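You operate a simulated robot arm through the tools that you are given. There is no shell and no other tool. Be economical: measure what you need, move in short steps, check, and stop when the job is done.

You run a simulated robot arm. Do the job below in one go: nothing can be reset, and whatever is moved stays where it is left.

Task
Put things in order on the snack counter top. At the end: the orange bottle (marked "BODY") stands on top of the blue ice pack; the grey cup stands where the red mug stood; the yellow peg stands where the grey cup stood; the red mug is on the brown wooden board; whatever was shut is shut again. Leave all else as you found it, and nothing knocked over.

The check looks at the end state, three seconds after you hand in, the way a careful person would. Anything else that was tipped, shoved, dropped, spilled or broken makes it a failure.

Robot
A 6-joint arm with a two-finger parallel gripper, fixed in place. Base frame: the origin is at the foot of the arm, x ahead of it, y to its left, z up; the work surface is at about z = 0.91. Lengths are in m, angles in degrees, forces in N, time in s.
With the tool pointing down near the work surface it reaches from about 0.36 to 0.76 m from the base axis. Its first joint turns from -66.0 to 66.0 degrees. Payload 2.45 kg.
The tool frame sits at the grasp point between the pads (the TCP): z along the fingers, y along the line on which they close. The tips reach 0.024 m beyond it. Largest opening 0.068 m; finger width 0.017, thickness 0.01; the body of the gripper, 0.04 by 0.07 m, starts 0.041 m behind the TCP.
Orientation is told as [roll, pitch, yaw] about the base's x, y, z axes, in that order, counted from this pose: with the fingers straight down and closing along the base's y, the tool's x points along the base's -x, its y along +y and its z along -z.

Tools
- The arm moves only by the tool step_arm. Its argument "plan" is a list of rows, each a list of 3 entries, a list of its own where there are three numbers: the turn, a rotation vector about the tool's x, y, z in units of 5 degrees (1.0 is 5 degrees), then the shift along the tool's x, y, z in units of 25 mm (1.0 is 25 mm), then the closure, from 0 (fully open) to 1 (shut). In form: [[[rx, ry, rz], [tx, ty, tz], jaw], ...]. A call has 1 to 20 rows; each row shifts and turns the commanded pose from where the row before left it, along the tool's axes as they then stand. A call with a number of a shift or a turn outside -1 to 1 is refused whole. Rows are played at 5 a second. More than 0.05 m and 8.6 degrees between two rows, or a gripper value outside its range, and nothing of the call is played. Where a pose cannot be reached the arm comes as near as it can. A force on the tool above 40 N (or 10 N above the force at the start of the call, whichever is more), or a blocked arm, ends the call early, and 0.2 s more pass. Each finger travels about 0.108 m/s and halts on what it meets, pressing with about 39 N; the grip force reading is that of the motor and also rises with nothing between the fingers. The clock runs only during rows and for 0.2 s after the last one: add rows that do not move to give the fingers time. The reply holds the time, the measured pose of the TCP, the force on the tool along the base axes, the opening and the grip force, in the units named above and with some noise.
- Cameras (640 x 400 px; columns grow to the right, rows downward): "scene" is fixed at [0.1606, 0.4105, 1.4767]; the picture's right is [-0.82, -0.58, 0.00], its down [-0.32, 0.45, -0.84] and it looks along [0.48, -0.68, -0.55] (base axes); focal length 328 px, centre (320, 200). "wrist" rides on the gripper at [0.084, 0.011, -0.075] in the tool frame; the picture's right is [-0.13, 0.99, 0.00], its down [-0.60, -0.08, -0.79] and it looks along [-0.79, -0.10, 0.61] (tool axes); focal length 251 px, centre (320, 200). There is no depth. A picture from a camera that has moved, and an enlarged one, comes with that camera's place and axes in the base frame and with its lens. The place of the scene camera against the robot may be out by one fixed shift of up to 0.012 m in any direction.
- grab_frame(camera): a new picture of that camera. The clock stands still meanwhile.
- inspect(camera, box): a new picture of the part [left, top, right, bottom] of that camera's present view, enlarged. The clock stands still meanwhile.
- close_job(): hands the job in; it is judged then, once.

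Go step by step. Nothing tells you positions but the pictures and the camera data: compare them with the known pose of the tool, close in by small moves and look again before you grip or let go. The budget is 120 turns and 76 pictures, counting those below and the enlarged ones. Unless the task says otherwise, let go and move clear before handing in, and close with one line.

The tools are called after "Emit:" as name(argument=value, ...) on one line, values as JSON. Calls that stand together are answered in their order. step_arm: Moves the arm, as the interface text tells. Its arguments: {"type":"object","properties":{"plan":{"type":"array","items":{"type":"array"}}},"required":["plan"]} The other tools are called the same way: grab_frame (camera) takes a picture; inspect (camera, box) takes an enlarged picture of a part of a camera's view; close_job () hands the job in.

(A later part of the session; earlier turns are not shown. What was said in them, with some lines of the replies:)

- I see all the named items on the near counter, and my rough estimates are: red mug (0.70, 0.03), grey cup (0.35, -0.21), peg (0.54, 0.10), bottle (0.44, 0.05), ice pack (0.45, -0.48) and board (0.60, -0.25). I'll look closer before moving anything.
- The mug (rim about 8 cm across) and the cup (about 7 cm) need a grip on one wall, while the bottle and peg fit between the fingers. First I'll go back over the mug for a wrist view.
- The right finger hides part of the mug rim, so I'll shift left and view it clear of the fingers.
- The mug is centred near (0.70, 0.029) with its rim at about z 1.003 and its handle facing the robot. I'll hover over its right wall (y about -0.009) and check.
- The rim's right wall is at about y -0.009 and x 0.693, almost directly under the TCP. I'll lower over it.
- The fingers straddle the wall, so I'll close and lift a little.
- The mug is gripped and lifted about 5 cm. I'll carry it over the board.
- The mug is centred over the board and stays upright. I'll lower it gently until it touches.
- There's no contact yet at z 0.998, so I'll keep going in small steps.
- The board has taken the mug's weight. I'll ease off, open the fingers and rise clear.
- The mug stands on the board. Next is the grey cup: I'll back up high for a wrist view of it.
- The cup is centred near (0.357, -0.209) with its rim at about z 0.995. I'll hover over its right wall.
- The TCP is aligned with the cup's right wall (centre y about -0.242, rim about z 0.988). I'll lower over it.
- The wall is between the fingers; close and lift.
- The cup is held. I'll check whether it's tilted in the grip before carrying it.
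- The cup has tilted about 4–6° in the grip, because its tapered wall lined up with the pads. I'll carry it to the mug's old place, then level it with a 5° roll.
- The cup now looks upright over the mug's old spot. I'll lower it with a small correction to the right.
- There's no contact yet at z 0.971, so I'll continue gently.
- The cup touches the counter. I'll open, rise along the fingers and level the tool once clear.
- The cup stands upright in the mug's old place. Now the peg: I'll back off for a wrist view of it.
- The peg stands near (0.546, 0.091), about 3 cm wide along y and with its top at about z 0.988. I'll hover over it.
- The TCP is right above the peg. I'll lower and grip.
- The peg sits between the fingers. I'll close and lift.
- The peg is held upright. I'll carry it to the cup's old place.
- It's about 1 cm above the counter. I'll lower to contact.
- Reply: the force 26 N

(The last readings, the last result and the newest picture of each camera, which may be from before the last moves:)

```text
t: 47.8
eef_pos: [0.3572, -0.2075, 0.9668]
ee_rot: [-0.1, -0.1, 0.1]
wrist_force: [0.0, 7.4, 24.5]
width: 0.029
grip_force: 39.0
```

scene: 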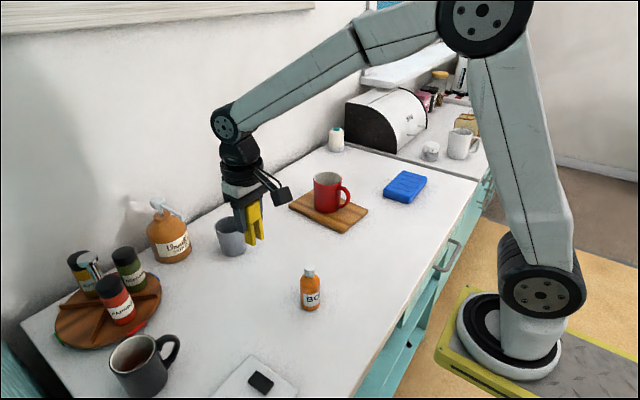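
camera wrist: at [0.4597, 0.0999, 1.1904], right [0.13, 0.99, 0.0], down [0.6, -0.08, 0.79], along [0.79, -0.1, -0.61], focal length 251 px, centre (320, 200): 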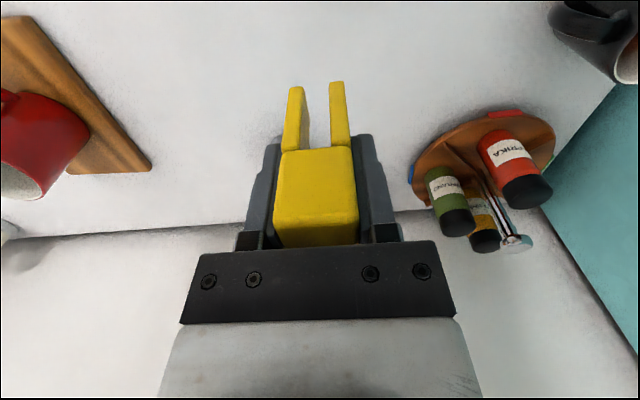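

The peg is touching down. I'll ease off, open and rise.

Emit:
step_arm(plan=[[[0, 0, 0], [0, 0, -0.06], 1], [[0, 0, 0], [0, 0, 0], 0.5], [[0, 0, 0], [0, 0, 0], 0.2], [[0, 0, 0], [0, 0, 0], 0.1], [[0, 0, 0], [0, 0, -0.5], 0.1], [[0, 0, 0], [0, 0, -1], 0.1], [[0, 0, 0], [0, 0, -1], 0.1], [[0, 0, 0], [0, 0, -1], 0.1], [[0, 0, 0], [0, 0, -1], 0.1], [[0, 0, 0], [0, 0, -1], 0.1], [[0, 0, 0], [0, 0, 0], 0]])

Emit:
inspect(camera="scene", box=[280, 140, 480, 290])

```text
t: 50.2
eef_pos: [0.358, -0.2096, 1.1037]
ee_rot: [0.0, 0.0, 0.2]
wrist_force: [-0.2, 0.1, -0.5]
width: 0.0678
grip_force: 0.2
```

```text
2.67 times, centred on (380, 215) of scene
camera zoom: at [0.1606, 0.4105, 1.4767], right [-0.82, -0.58, 0.0], down [-0.32, 0.45, -0.84], along [0.48, -0.68, -0.55], focal length 876 px, centre (160, 160)
```

zoom: 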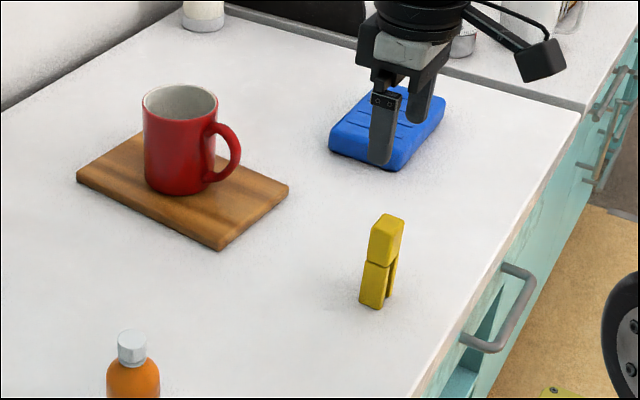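

The peg stands in place. Now the bottle at about (0.435, 0.053): its height keeps the palm from reaching a full body grip, so I'll grip the cap from above. I'll hover over it first.

Emit:
step_arm(plan=[[[0, 0, 0], [-0.28, 0.955, 0], 0], [[0, 0, 0], [-0.28, 0.955, 0], 0], [[0, 0, 0], [-0.28, 0.955, 0], 0], [[0, 0, 0], [-0.28, 0.955, 0], 0], [[0, 0, 0], [-0.28, 0.955, 0], 0], [[0, 0, 0], [-0.28, 0.955, 0], 0], [[0, 0, 0], [-0.28, 0.955, 0], 0], [[0, 0, 0], [-0.28, 0.955, 0], 0], [[0, 0, 0], [-0.28, 0.955, 0], 0], [[0, 0, 0], [-0.28, 0.955, 0], 0], [[0, 0, 0], [-0.28, 0.955, 0], 0], [[0, 0, 0], [0, 0, 0], 0]])

Emit:
grab_frame(camera="wrist")

Emit:
inspect(camera="scene", box=[260, 220, 370, 320])

```text
t: 52.8
eef_pos: [0.4337, 0.0552, 1.1055]
ee_rot: [0.0, 0.0, 0.1]
wrist_force: [0.6, -0.8, -0.1]
width: 0.0679
grip_force: 0.1
```

```text
35 pictures are left
camera wrist: at [0.3488, 0.0655, 1.1805], right [0.13, 0.99, 0.0], down [0.6, -0.08, 0.79], along [0.79, -0.1, -0.61], focal length 251 px, centre (320, 200)
```

wrist: 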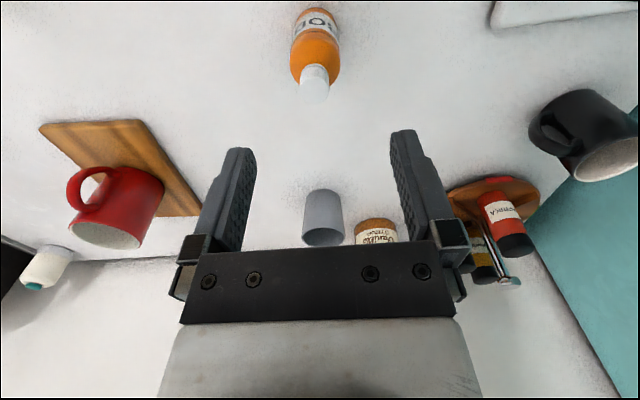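

```text
4.00 times, centred on (315, 270) of scene
camera zoom: at [0.1606, 0.4106, 1.4767], right [-0.82, -0.58, 0.0], down [-0.32, 0.45, -0.84], along [0.48, -0.68, -0.55], focal length 1313 px, centre (340, -80)
```

zoom: 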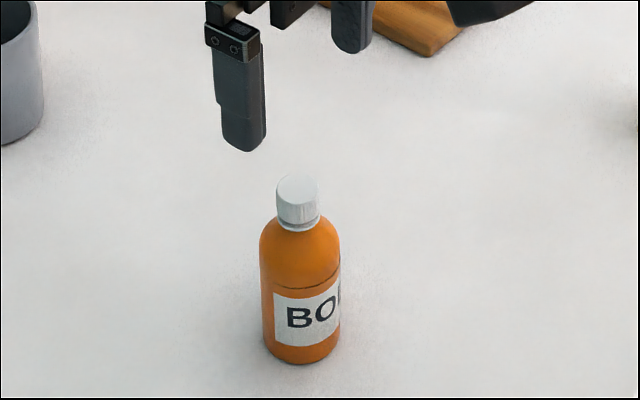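

Emit:
inspect(camera="wrist", box=[272, 0, 368, 120])

```text
3.33 times, centred on (320, 60) of wrist
camera zoom: at [0.3488, 0.0655, 1.1805], right [0.13, 0.99, 0.0], down [0.6, -0.08, 0.79], along [0.79, -0.1, -0.61], focal length 838 px, centre (320, 667)
```

zoom: 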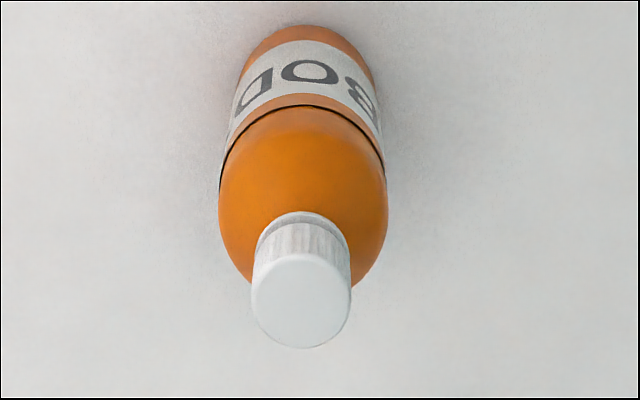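

My two estimates of the cap top differ (z 1.015 to 1.028). I'll centre over (0.440, 0.052), come down to just above it and compare.

Emit:
step_arm(plan=[[[0, 0, 0], [-0.25, -0.1, 0.6], 0.2], [[0, 0, 0], [0, 0, 0.6], 0.3], [[0, 0, 0], [0, 0, 0.6], 0.3], [[0, 0, 0], [0, 0, 0], 0.3]])

Emit:
grab_frame(camera="wrist")

Emit:
inspect(camera="scene", box=[260, 220, 370, 320])

```text
t: 53.8
eef_pos: [0.4417, 0.0524, 1.0571]
ee_rot: [0.0, 0.0, 0.2]
wrist_force: [-0.9, 0.1, 0.0]
width: 0.0475
grip_force: 0.1
```

```text
32 pictures are left
camera wrist: at [0.3566, 0.063, 1.132], right [0.13, 0.99, 0.0], down [0.6, -0.08, 0.79], along [0.79, -0.1, -0.61], focal length 251 px, centre (320, 200)
```

wrist: 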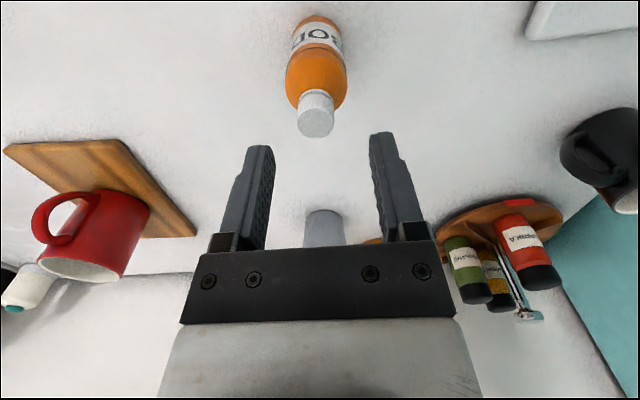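

```text
4.00 times, centred on (315, 270) of scene
camera zoom: at [0.1606, 0.4105, 1.4767], right [-0.82, -0.58, 0.0], down [-0.32, 0.45, -0.84], along [0.48, -0.68, -0.55], focal length 1313 px, centre (340, -80)
```

zoom: 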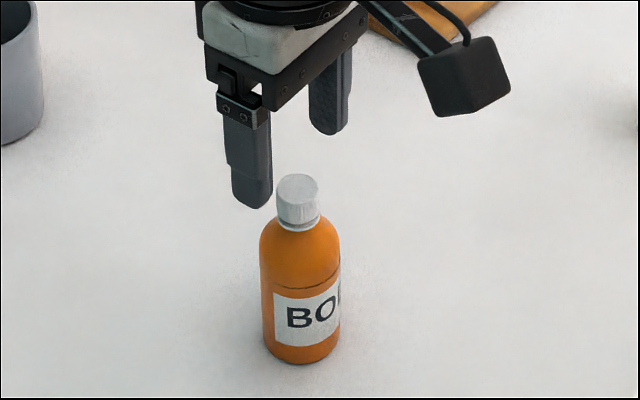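

The cap is centred near (0.440, 0.050), with its top at about 1.017 and bottom at about 1.000. I'll lower to TCP z about 1.022 and look.

Emit:
step_arm(plan=[[[0, 0, 0], [0.06, -0.08, 0.5], 0.3], [[0, 0, 0], [0, 0, 0.5], 0.3], [[0, 0, 0], [0, 0, 0.35], 0.45], [[0, 0, 0], [0, 0, 0], 0.45]])

Emit:
inspect(camera="wrist", box=[220, 60, 420, 260])

Emit:
inspect(camera="scene", box=[270, 230, 350, 320])

```text
t: 54.8
eef_pos: [0.4379, 0.0518, 1.0229]
ee_rot: [0.0, -0.1, 0.0]
wrist_force: [-0.1, 0.6, -0.8]
width: 0.0375
grip_force: 0.0
```

```text
2.00 times, centred on (320, 160) of wrist
camera zoom: at [0.3534, 0.0624, 1.0982], right [0.13, 0.99, 0.0], down [0.6, -0.08, 0.79], along [0.79, -0.1, -0.61], focal length 503 px, centre (320, 280)
```

zoom: 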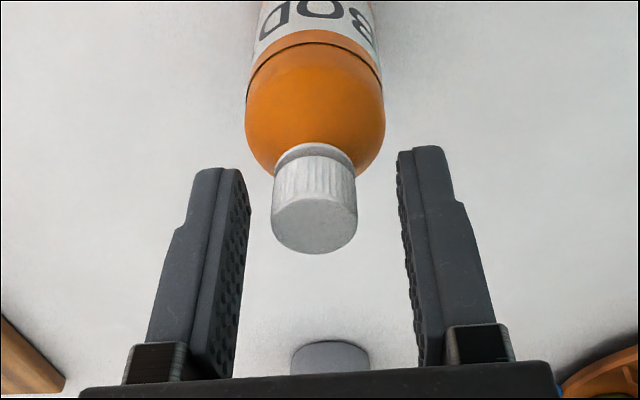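

```text
4.44 times, centred on (310, 275) of scene
camera zoom: at [0.1606, 0.4105, 1.4767], right [-0.82, -0.58, 0.0], down [-0.32, 0.45, -0.84], along [0.48, -0.68, -0.55], focal length 1459 px, centre (364, -133)
```

zoom: 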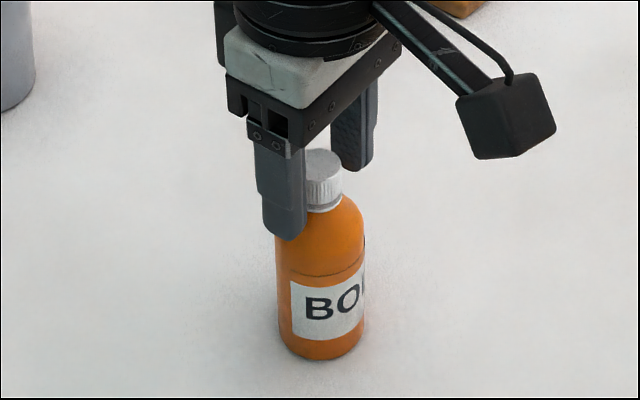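

The cap top is at about z 1.013, between the fingers. I'll go 3 mm lower and close on the cap.

Emit:
step_arm(plan=[[[0, 0, 0], [-0.1, -0.06, 0.13], 0.45], [[0, 0, 0], [0, 0, 0], 0.6], [[0, 0, 0], [0, 0, 0], 1], [[0, 0, 0], [0, 0, 0], 1], [[0, 0, 0], [0, 0, 0], 1]])

Emit:
inspect(camera="wrist", box=[220, 60, 420, 260])

```text
t: 56.0
eef_pos: [0.4407, 0.05, 1.0221]
ee_rot: [0.0, 0.0, 0.1]
wrist_force: [0.3, 0.1, 0.3]
width: 0.0187
grip_force: 36.8
```

```text
2.00 times, centred on (320, 160) of wrist
camera zoom: at [0.3558, 0.0607, 1.0964], right [0.13, 0.99, 0.0], down [0.6, -0.08, 0.79], along [0.79, -0.1, -0.61], focal length 503 px, centre (320, 280)
```

zoom: 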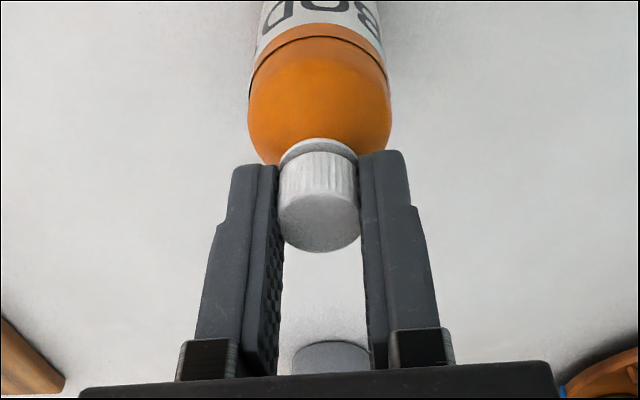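

The cap is gripped (opening 0.0187). I'll lift and check that the whole bottle comes along.

Emit:
step_arm(plan=[[[0, 0, 0], [0, 0, -0.3], 1], [[0, 0, 0], [0, 0, -0.5], 1], [[0, 0, 0], [0, 0, -0.7], 1], [[0, 0, 0], [0, 0, -0.7], 1], [[0, 0, 0], [0, 0, -0.7], 1], [[0, 0, 0], [0, 0, -0.7], 1], [[0, 0, 0], [0, 0, 0], 1]])

Emit:
inspect(camera="scene", box=[230, 170, 390, 310])

```text
t: 57.6
eef_pos: [0.4417, 0.0491, 1.1148]
ee_rot: [0.0, -0.1, 0.2]
wrist_force: [0.4, 0.9, -1.9]
width: 0.0186
grip_force: 36.8
```

```text
2.86 times, centred on (310, 240) of scene
camera zoom: at [0.1606, 0.4105, 1.4767], right [-0.82, -0.58, 0.0], down [-0.32, 0.45, -0.84], along [0.48, -0.68, -0.55], focal length 938 px, centre (349, 86)
```

zoom: 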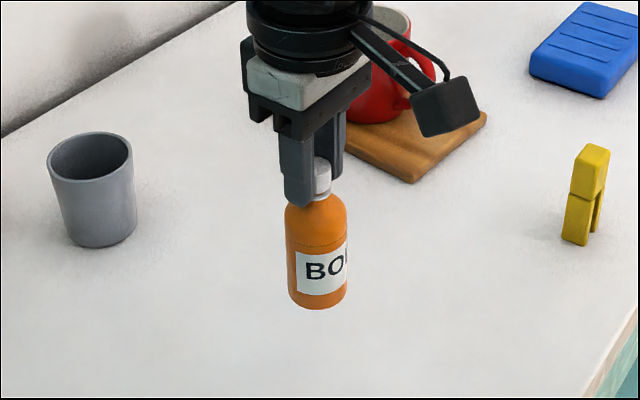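

The bottle hangs upright. I'll carry it toward the ice pack.

Emit:
step_arm(plan=[[[0, 0, 0], [-0.027, -0.5, 0], 1], [[0, 0, 0], [-0.027, -0.96, 0], 1], [[0, 0, 0], [-0.027, -0.96, 0], 1], [[0, 0, 0], [-0.027, -0.96, 0], 1], [[0, 0, 0], [-0.027, -0.96, 0], 1], [[0, 0, 0], [-0.027, -0.96, 0], 1], [[0, 0, 0], [-0.027, -0.96, 0], 1], [[0, 0, 0], [-0.027, -0.96, 0], 1], [[0, 0, 0], [-0.027, -0.96, 0], 1], [[0, 0, 0], [-0.027, -0.96, 0], 1], [[0, 0, 0], [-0.027, -0.96, 0], 1], [[0, 0, 0], [-0.027, -0.96, 0], 1], [[0, 0, 0], [-0.027, -0.96, 0], 1], [[0, 0, 0], [-0.027, -0.96, 0], 1], [[0, 0, 0], [-0.027, -0.96, 0], 1], [[0, 0, 0], [-0.027, -0.96, 0], 1], [[0, 0, 0], [-0.027, -0.96, 0], 1], [[0, 0, 0], [-0.027, -0.96, 0], 1], [[0, 0, 0], [-0.027, -0.96, 0], 1], [[0, 0, 0], [-0.027, -0.5, 0], 1]])

Emit:
step_arm(plan=[[[0, 0, 0], [0, -0.96, 0], 1], [[0, 0, 0], [0, -0.96, 0], 1], [[0, 0, 0], [0, -0.7, 0], 1], [[0, 0, 0], [0, 0, 0], 1]])

Emit:
grab_frame(camera="scene")

Emit:
grab_frame(camera="wrist")

```text
t: 61.8
eef_pos: [0.4543, -0.4074, 1.1116]
ee_rot: [0.0, 0.0, 0.1]
wrist_force: [-0.3, 0.2, -0.1]
width: 0.0186
grip_force: 36.4
```

```text
t: 62.8
eef_pos: [0.4535, -0.4733, 1.1107]
ee_rot: [0.1, 0.1, 0.1]
wrist_force: [-0.5, 0.5, -1.2]
width: 0.0186
grip_force: 36.8
```

```text
26 pictures are left
```

scene: 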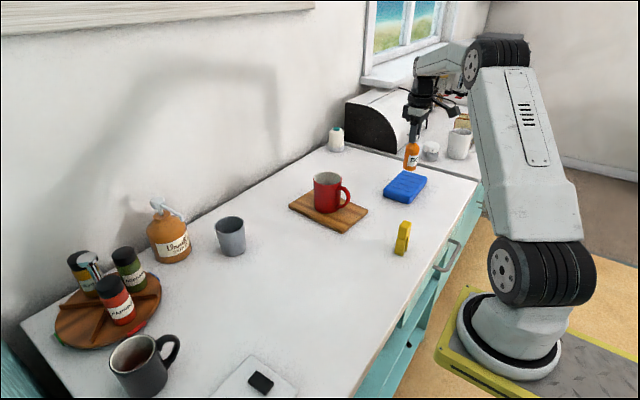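

```text
25 pictures are left
camera wrist: at [0.3698, -0.4627, 1.1855], right [0.13, 0.99, 0.0], down [0.6, -0.08, 0.79], along [0.79, -0.1, -0.61], focal length 251 px, centre (320, 200)
```

wrist: 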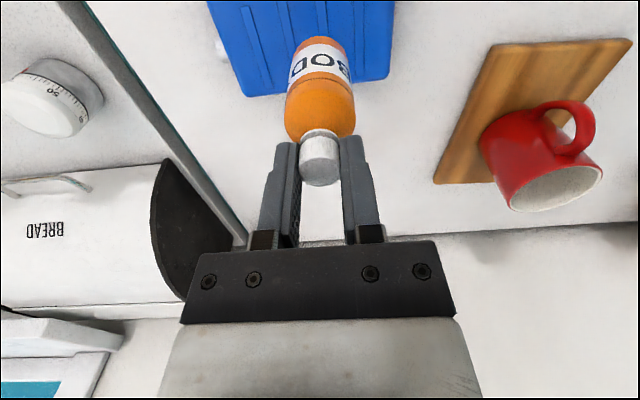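

The bottle is over the ice pack, and the pack's centre is near (0.455, -0.482). I'll lower partway and look.

Emit:
step_arm(plan=[[[0, 0, 0], [-0.06, -0.3, 0.4], 1], [[0, 0, 0], [0, 0, 0.5], 1], [[0, 0, 0], [0, 0, 0.5], 1], [[0, 0, 0], [0, 0, 0.2], 1], [[0, 0, 0], [0, 0, 0], 1]])

Emit:
inspect(camera="scene", box=[360, 100, 460, 220])

```text
t: 64.0
eef_pos: [0.4569, -0.4813, 1.0713]
ee_rot: [0.0, 0.0, 0.1]
wrist_force: [0.2, -0.4, -0.5]
width: 0.0186
grip_force: 36.3
```

```text
3.33 times, centred on (410, 160) of scene
camera zoom: at [0.1606, 0.4105, 1.4767], right [-0.82, -0.58, 0.0], down [-0.32, 0.45, -0.84], along [0.48, -0.68, -0.55], focal length 1094 px, centre (20, 333)
```

zoom: 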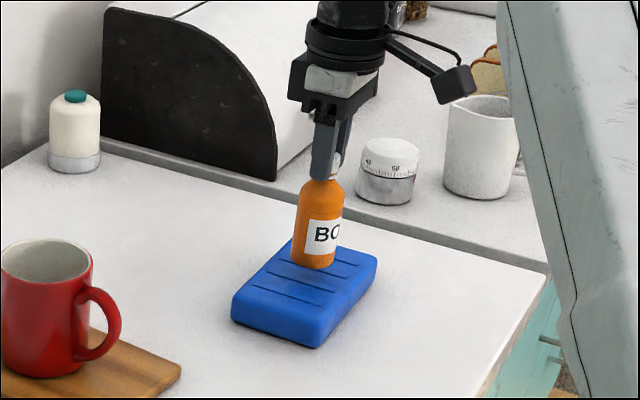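

It's upright and above the pack. I'll keep lowering in small steps.

Emit:
step_arm(plan=[[[0, 0, 0], [0, 0, 0.2], 1], [[0, 0, 0], [0, 0, 0.2], 1], [[0, 0, 0], [0, 0, 0.1], 1], [[0, 0, 0], [0, 0, 0], 1]])

```text
t: 65.0
eef_pos: [0.4572, -0.4812, 1.0603]
ee_rot: [0.0, 0.0, 0.1]
wrist_force: [0.4, 0.3, -1.0]
width: 0.0183
grip_force: 36.8
```

Emit:
step_arm(plan=[[[0, 0, 0], [0, 0, 0.1], 1], [[0, 0, 0], [0, 0, 0.1], 1], [[0, 0, 0], [0, 0, 0.1], 1], [[0, 0, 0], [0, 0, 0], 1]])

Emit:
inspect(camera="scene", box=[370, 130, 440, 215])

```text
t: 66.0
eef_pos: [0.4574, -0.4813, 1.053]
ee_rot: [-0.1, 0.0, 0.1]
wrist_force: [-0.4, 1.0, 4.5]
width: 0.0188
grip_force: 36.7
```

```text
4.71 times, centred on (405, 172) of scene
camera zoom: at [0.1605, 0.4106, 1.4766], right [-0.82, -0.58, 0.0], down [-0.32, 0.45, -0.84], along [0.48, -0.68, -0.55], focal length 1545 px, centre (-80, 329)
```

zoom: 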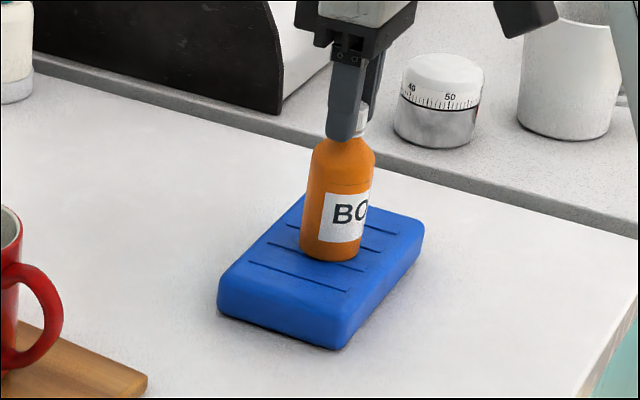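

The bottle rests upright on the pack. I'll open the fingers and rise straight up.

Emit:
step_arm(plan=[[[0, 0, 0], [0, 0, 0], 0.7], [[0, 0, 0], [0, 0, 0], 0.4], [[0, 0, 0], [0, 0, 0], 0.3], [[0, 0, 0], [0, 0, -0.5], 0.2], [[0, 0, 0], [0, 0, -1], 0.2], [[0, 0, 0], [0, 0, -1], 0.2], [[0, 0, 0], [0, 0, -1], 0.2], [[0, 0, 0], [0, 0, -1], 0.2], [[0, 0, 0], [0, 0, -1], 0.2], [[0, 0, 0], [1, 0, -0.5], 0.2], [[0, 0, 0], [1, 0.5, 0], 0.2], [[0, 0, 0], [1, 0.5, 0], 0.2], [[0, 0, 0], [0, 0, 0], 0.2]])

Emit:
grab_frame(camera="scene")

Emit:
inspect(camera="scene", box=[360, 110, 460, 270])

Emit:
grab_frame(camera="wrist")

```text
t: 68.8
eef_pos: [0.3827, -0.4572, 1.2022]
ee_rot: [0.1, 0.0, 0.1]
wrist_force: [-0.2, -0.3, 0.4]
width: 0.0542
grip_force: 0.0
```

```text
22 pictures are left
```

scene: 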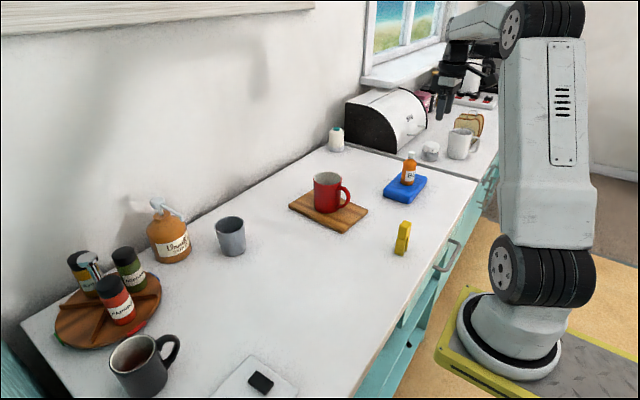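

```text
2.50 times, centred on (410, 190) of scene
camera zoom: at [0.1606, 0.4106, 1.4767], right [-0.82, -0.58, 0.0], down [-0.32, 0.45, -0.84], along [0.48, -0.68, -0.55], focal length 821 px, centre (95, 225)
```

zoom: 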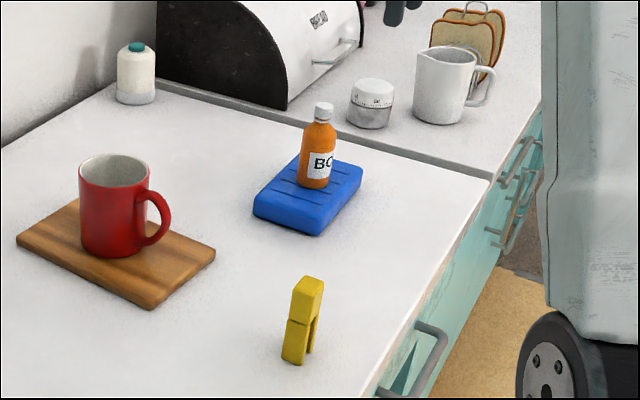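

```text
20 pictures are left
camera wrist: at [0.2991, -0.4467, 1.2764], right [0.13, 0.99, 0.0], down [0.6, -0.08, 0.79], along [0.79, -0.1, -0.61], focal length 251 px, centre (320, 200)
```

wrist: 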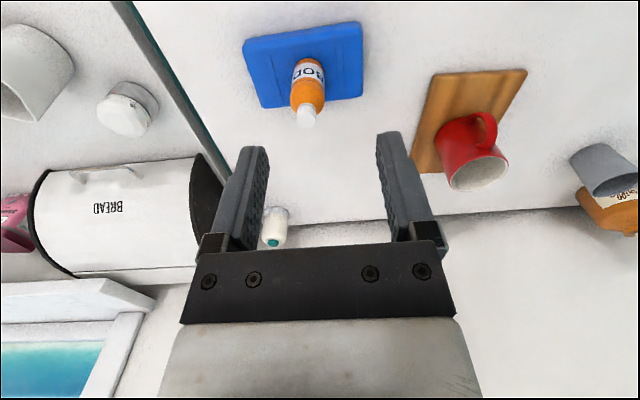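

Everything stands where it should: the bottle on the ice pack, the mug on the board, the cup in the mug's place and the peg in the cup's place. Nothing shut was ever opened, and the arm is clear, so I'm handing in.

Emit:
close_job()

```text
The job is handed in.
```

The job is handed in: all four items are in their new places and upright, nothing else appears moved in the final pictures, and nothing that was shut was opened.
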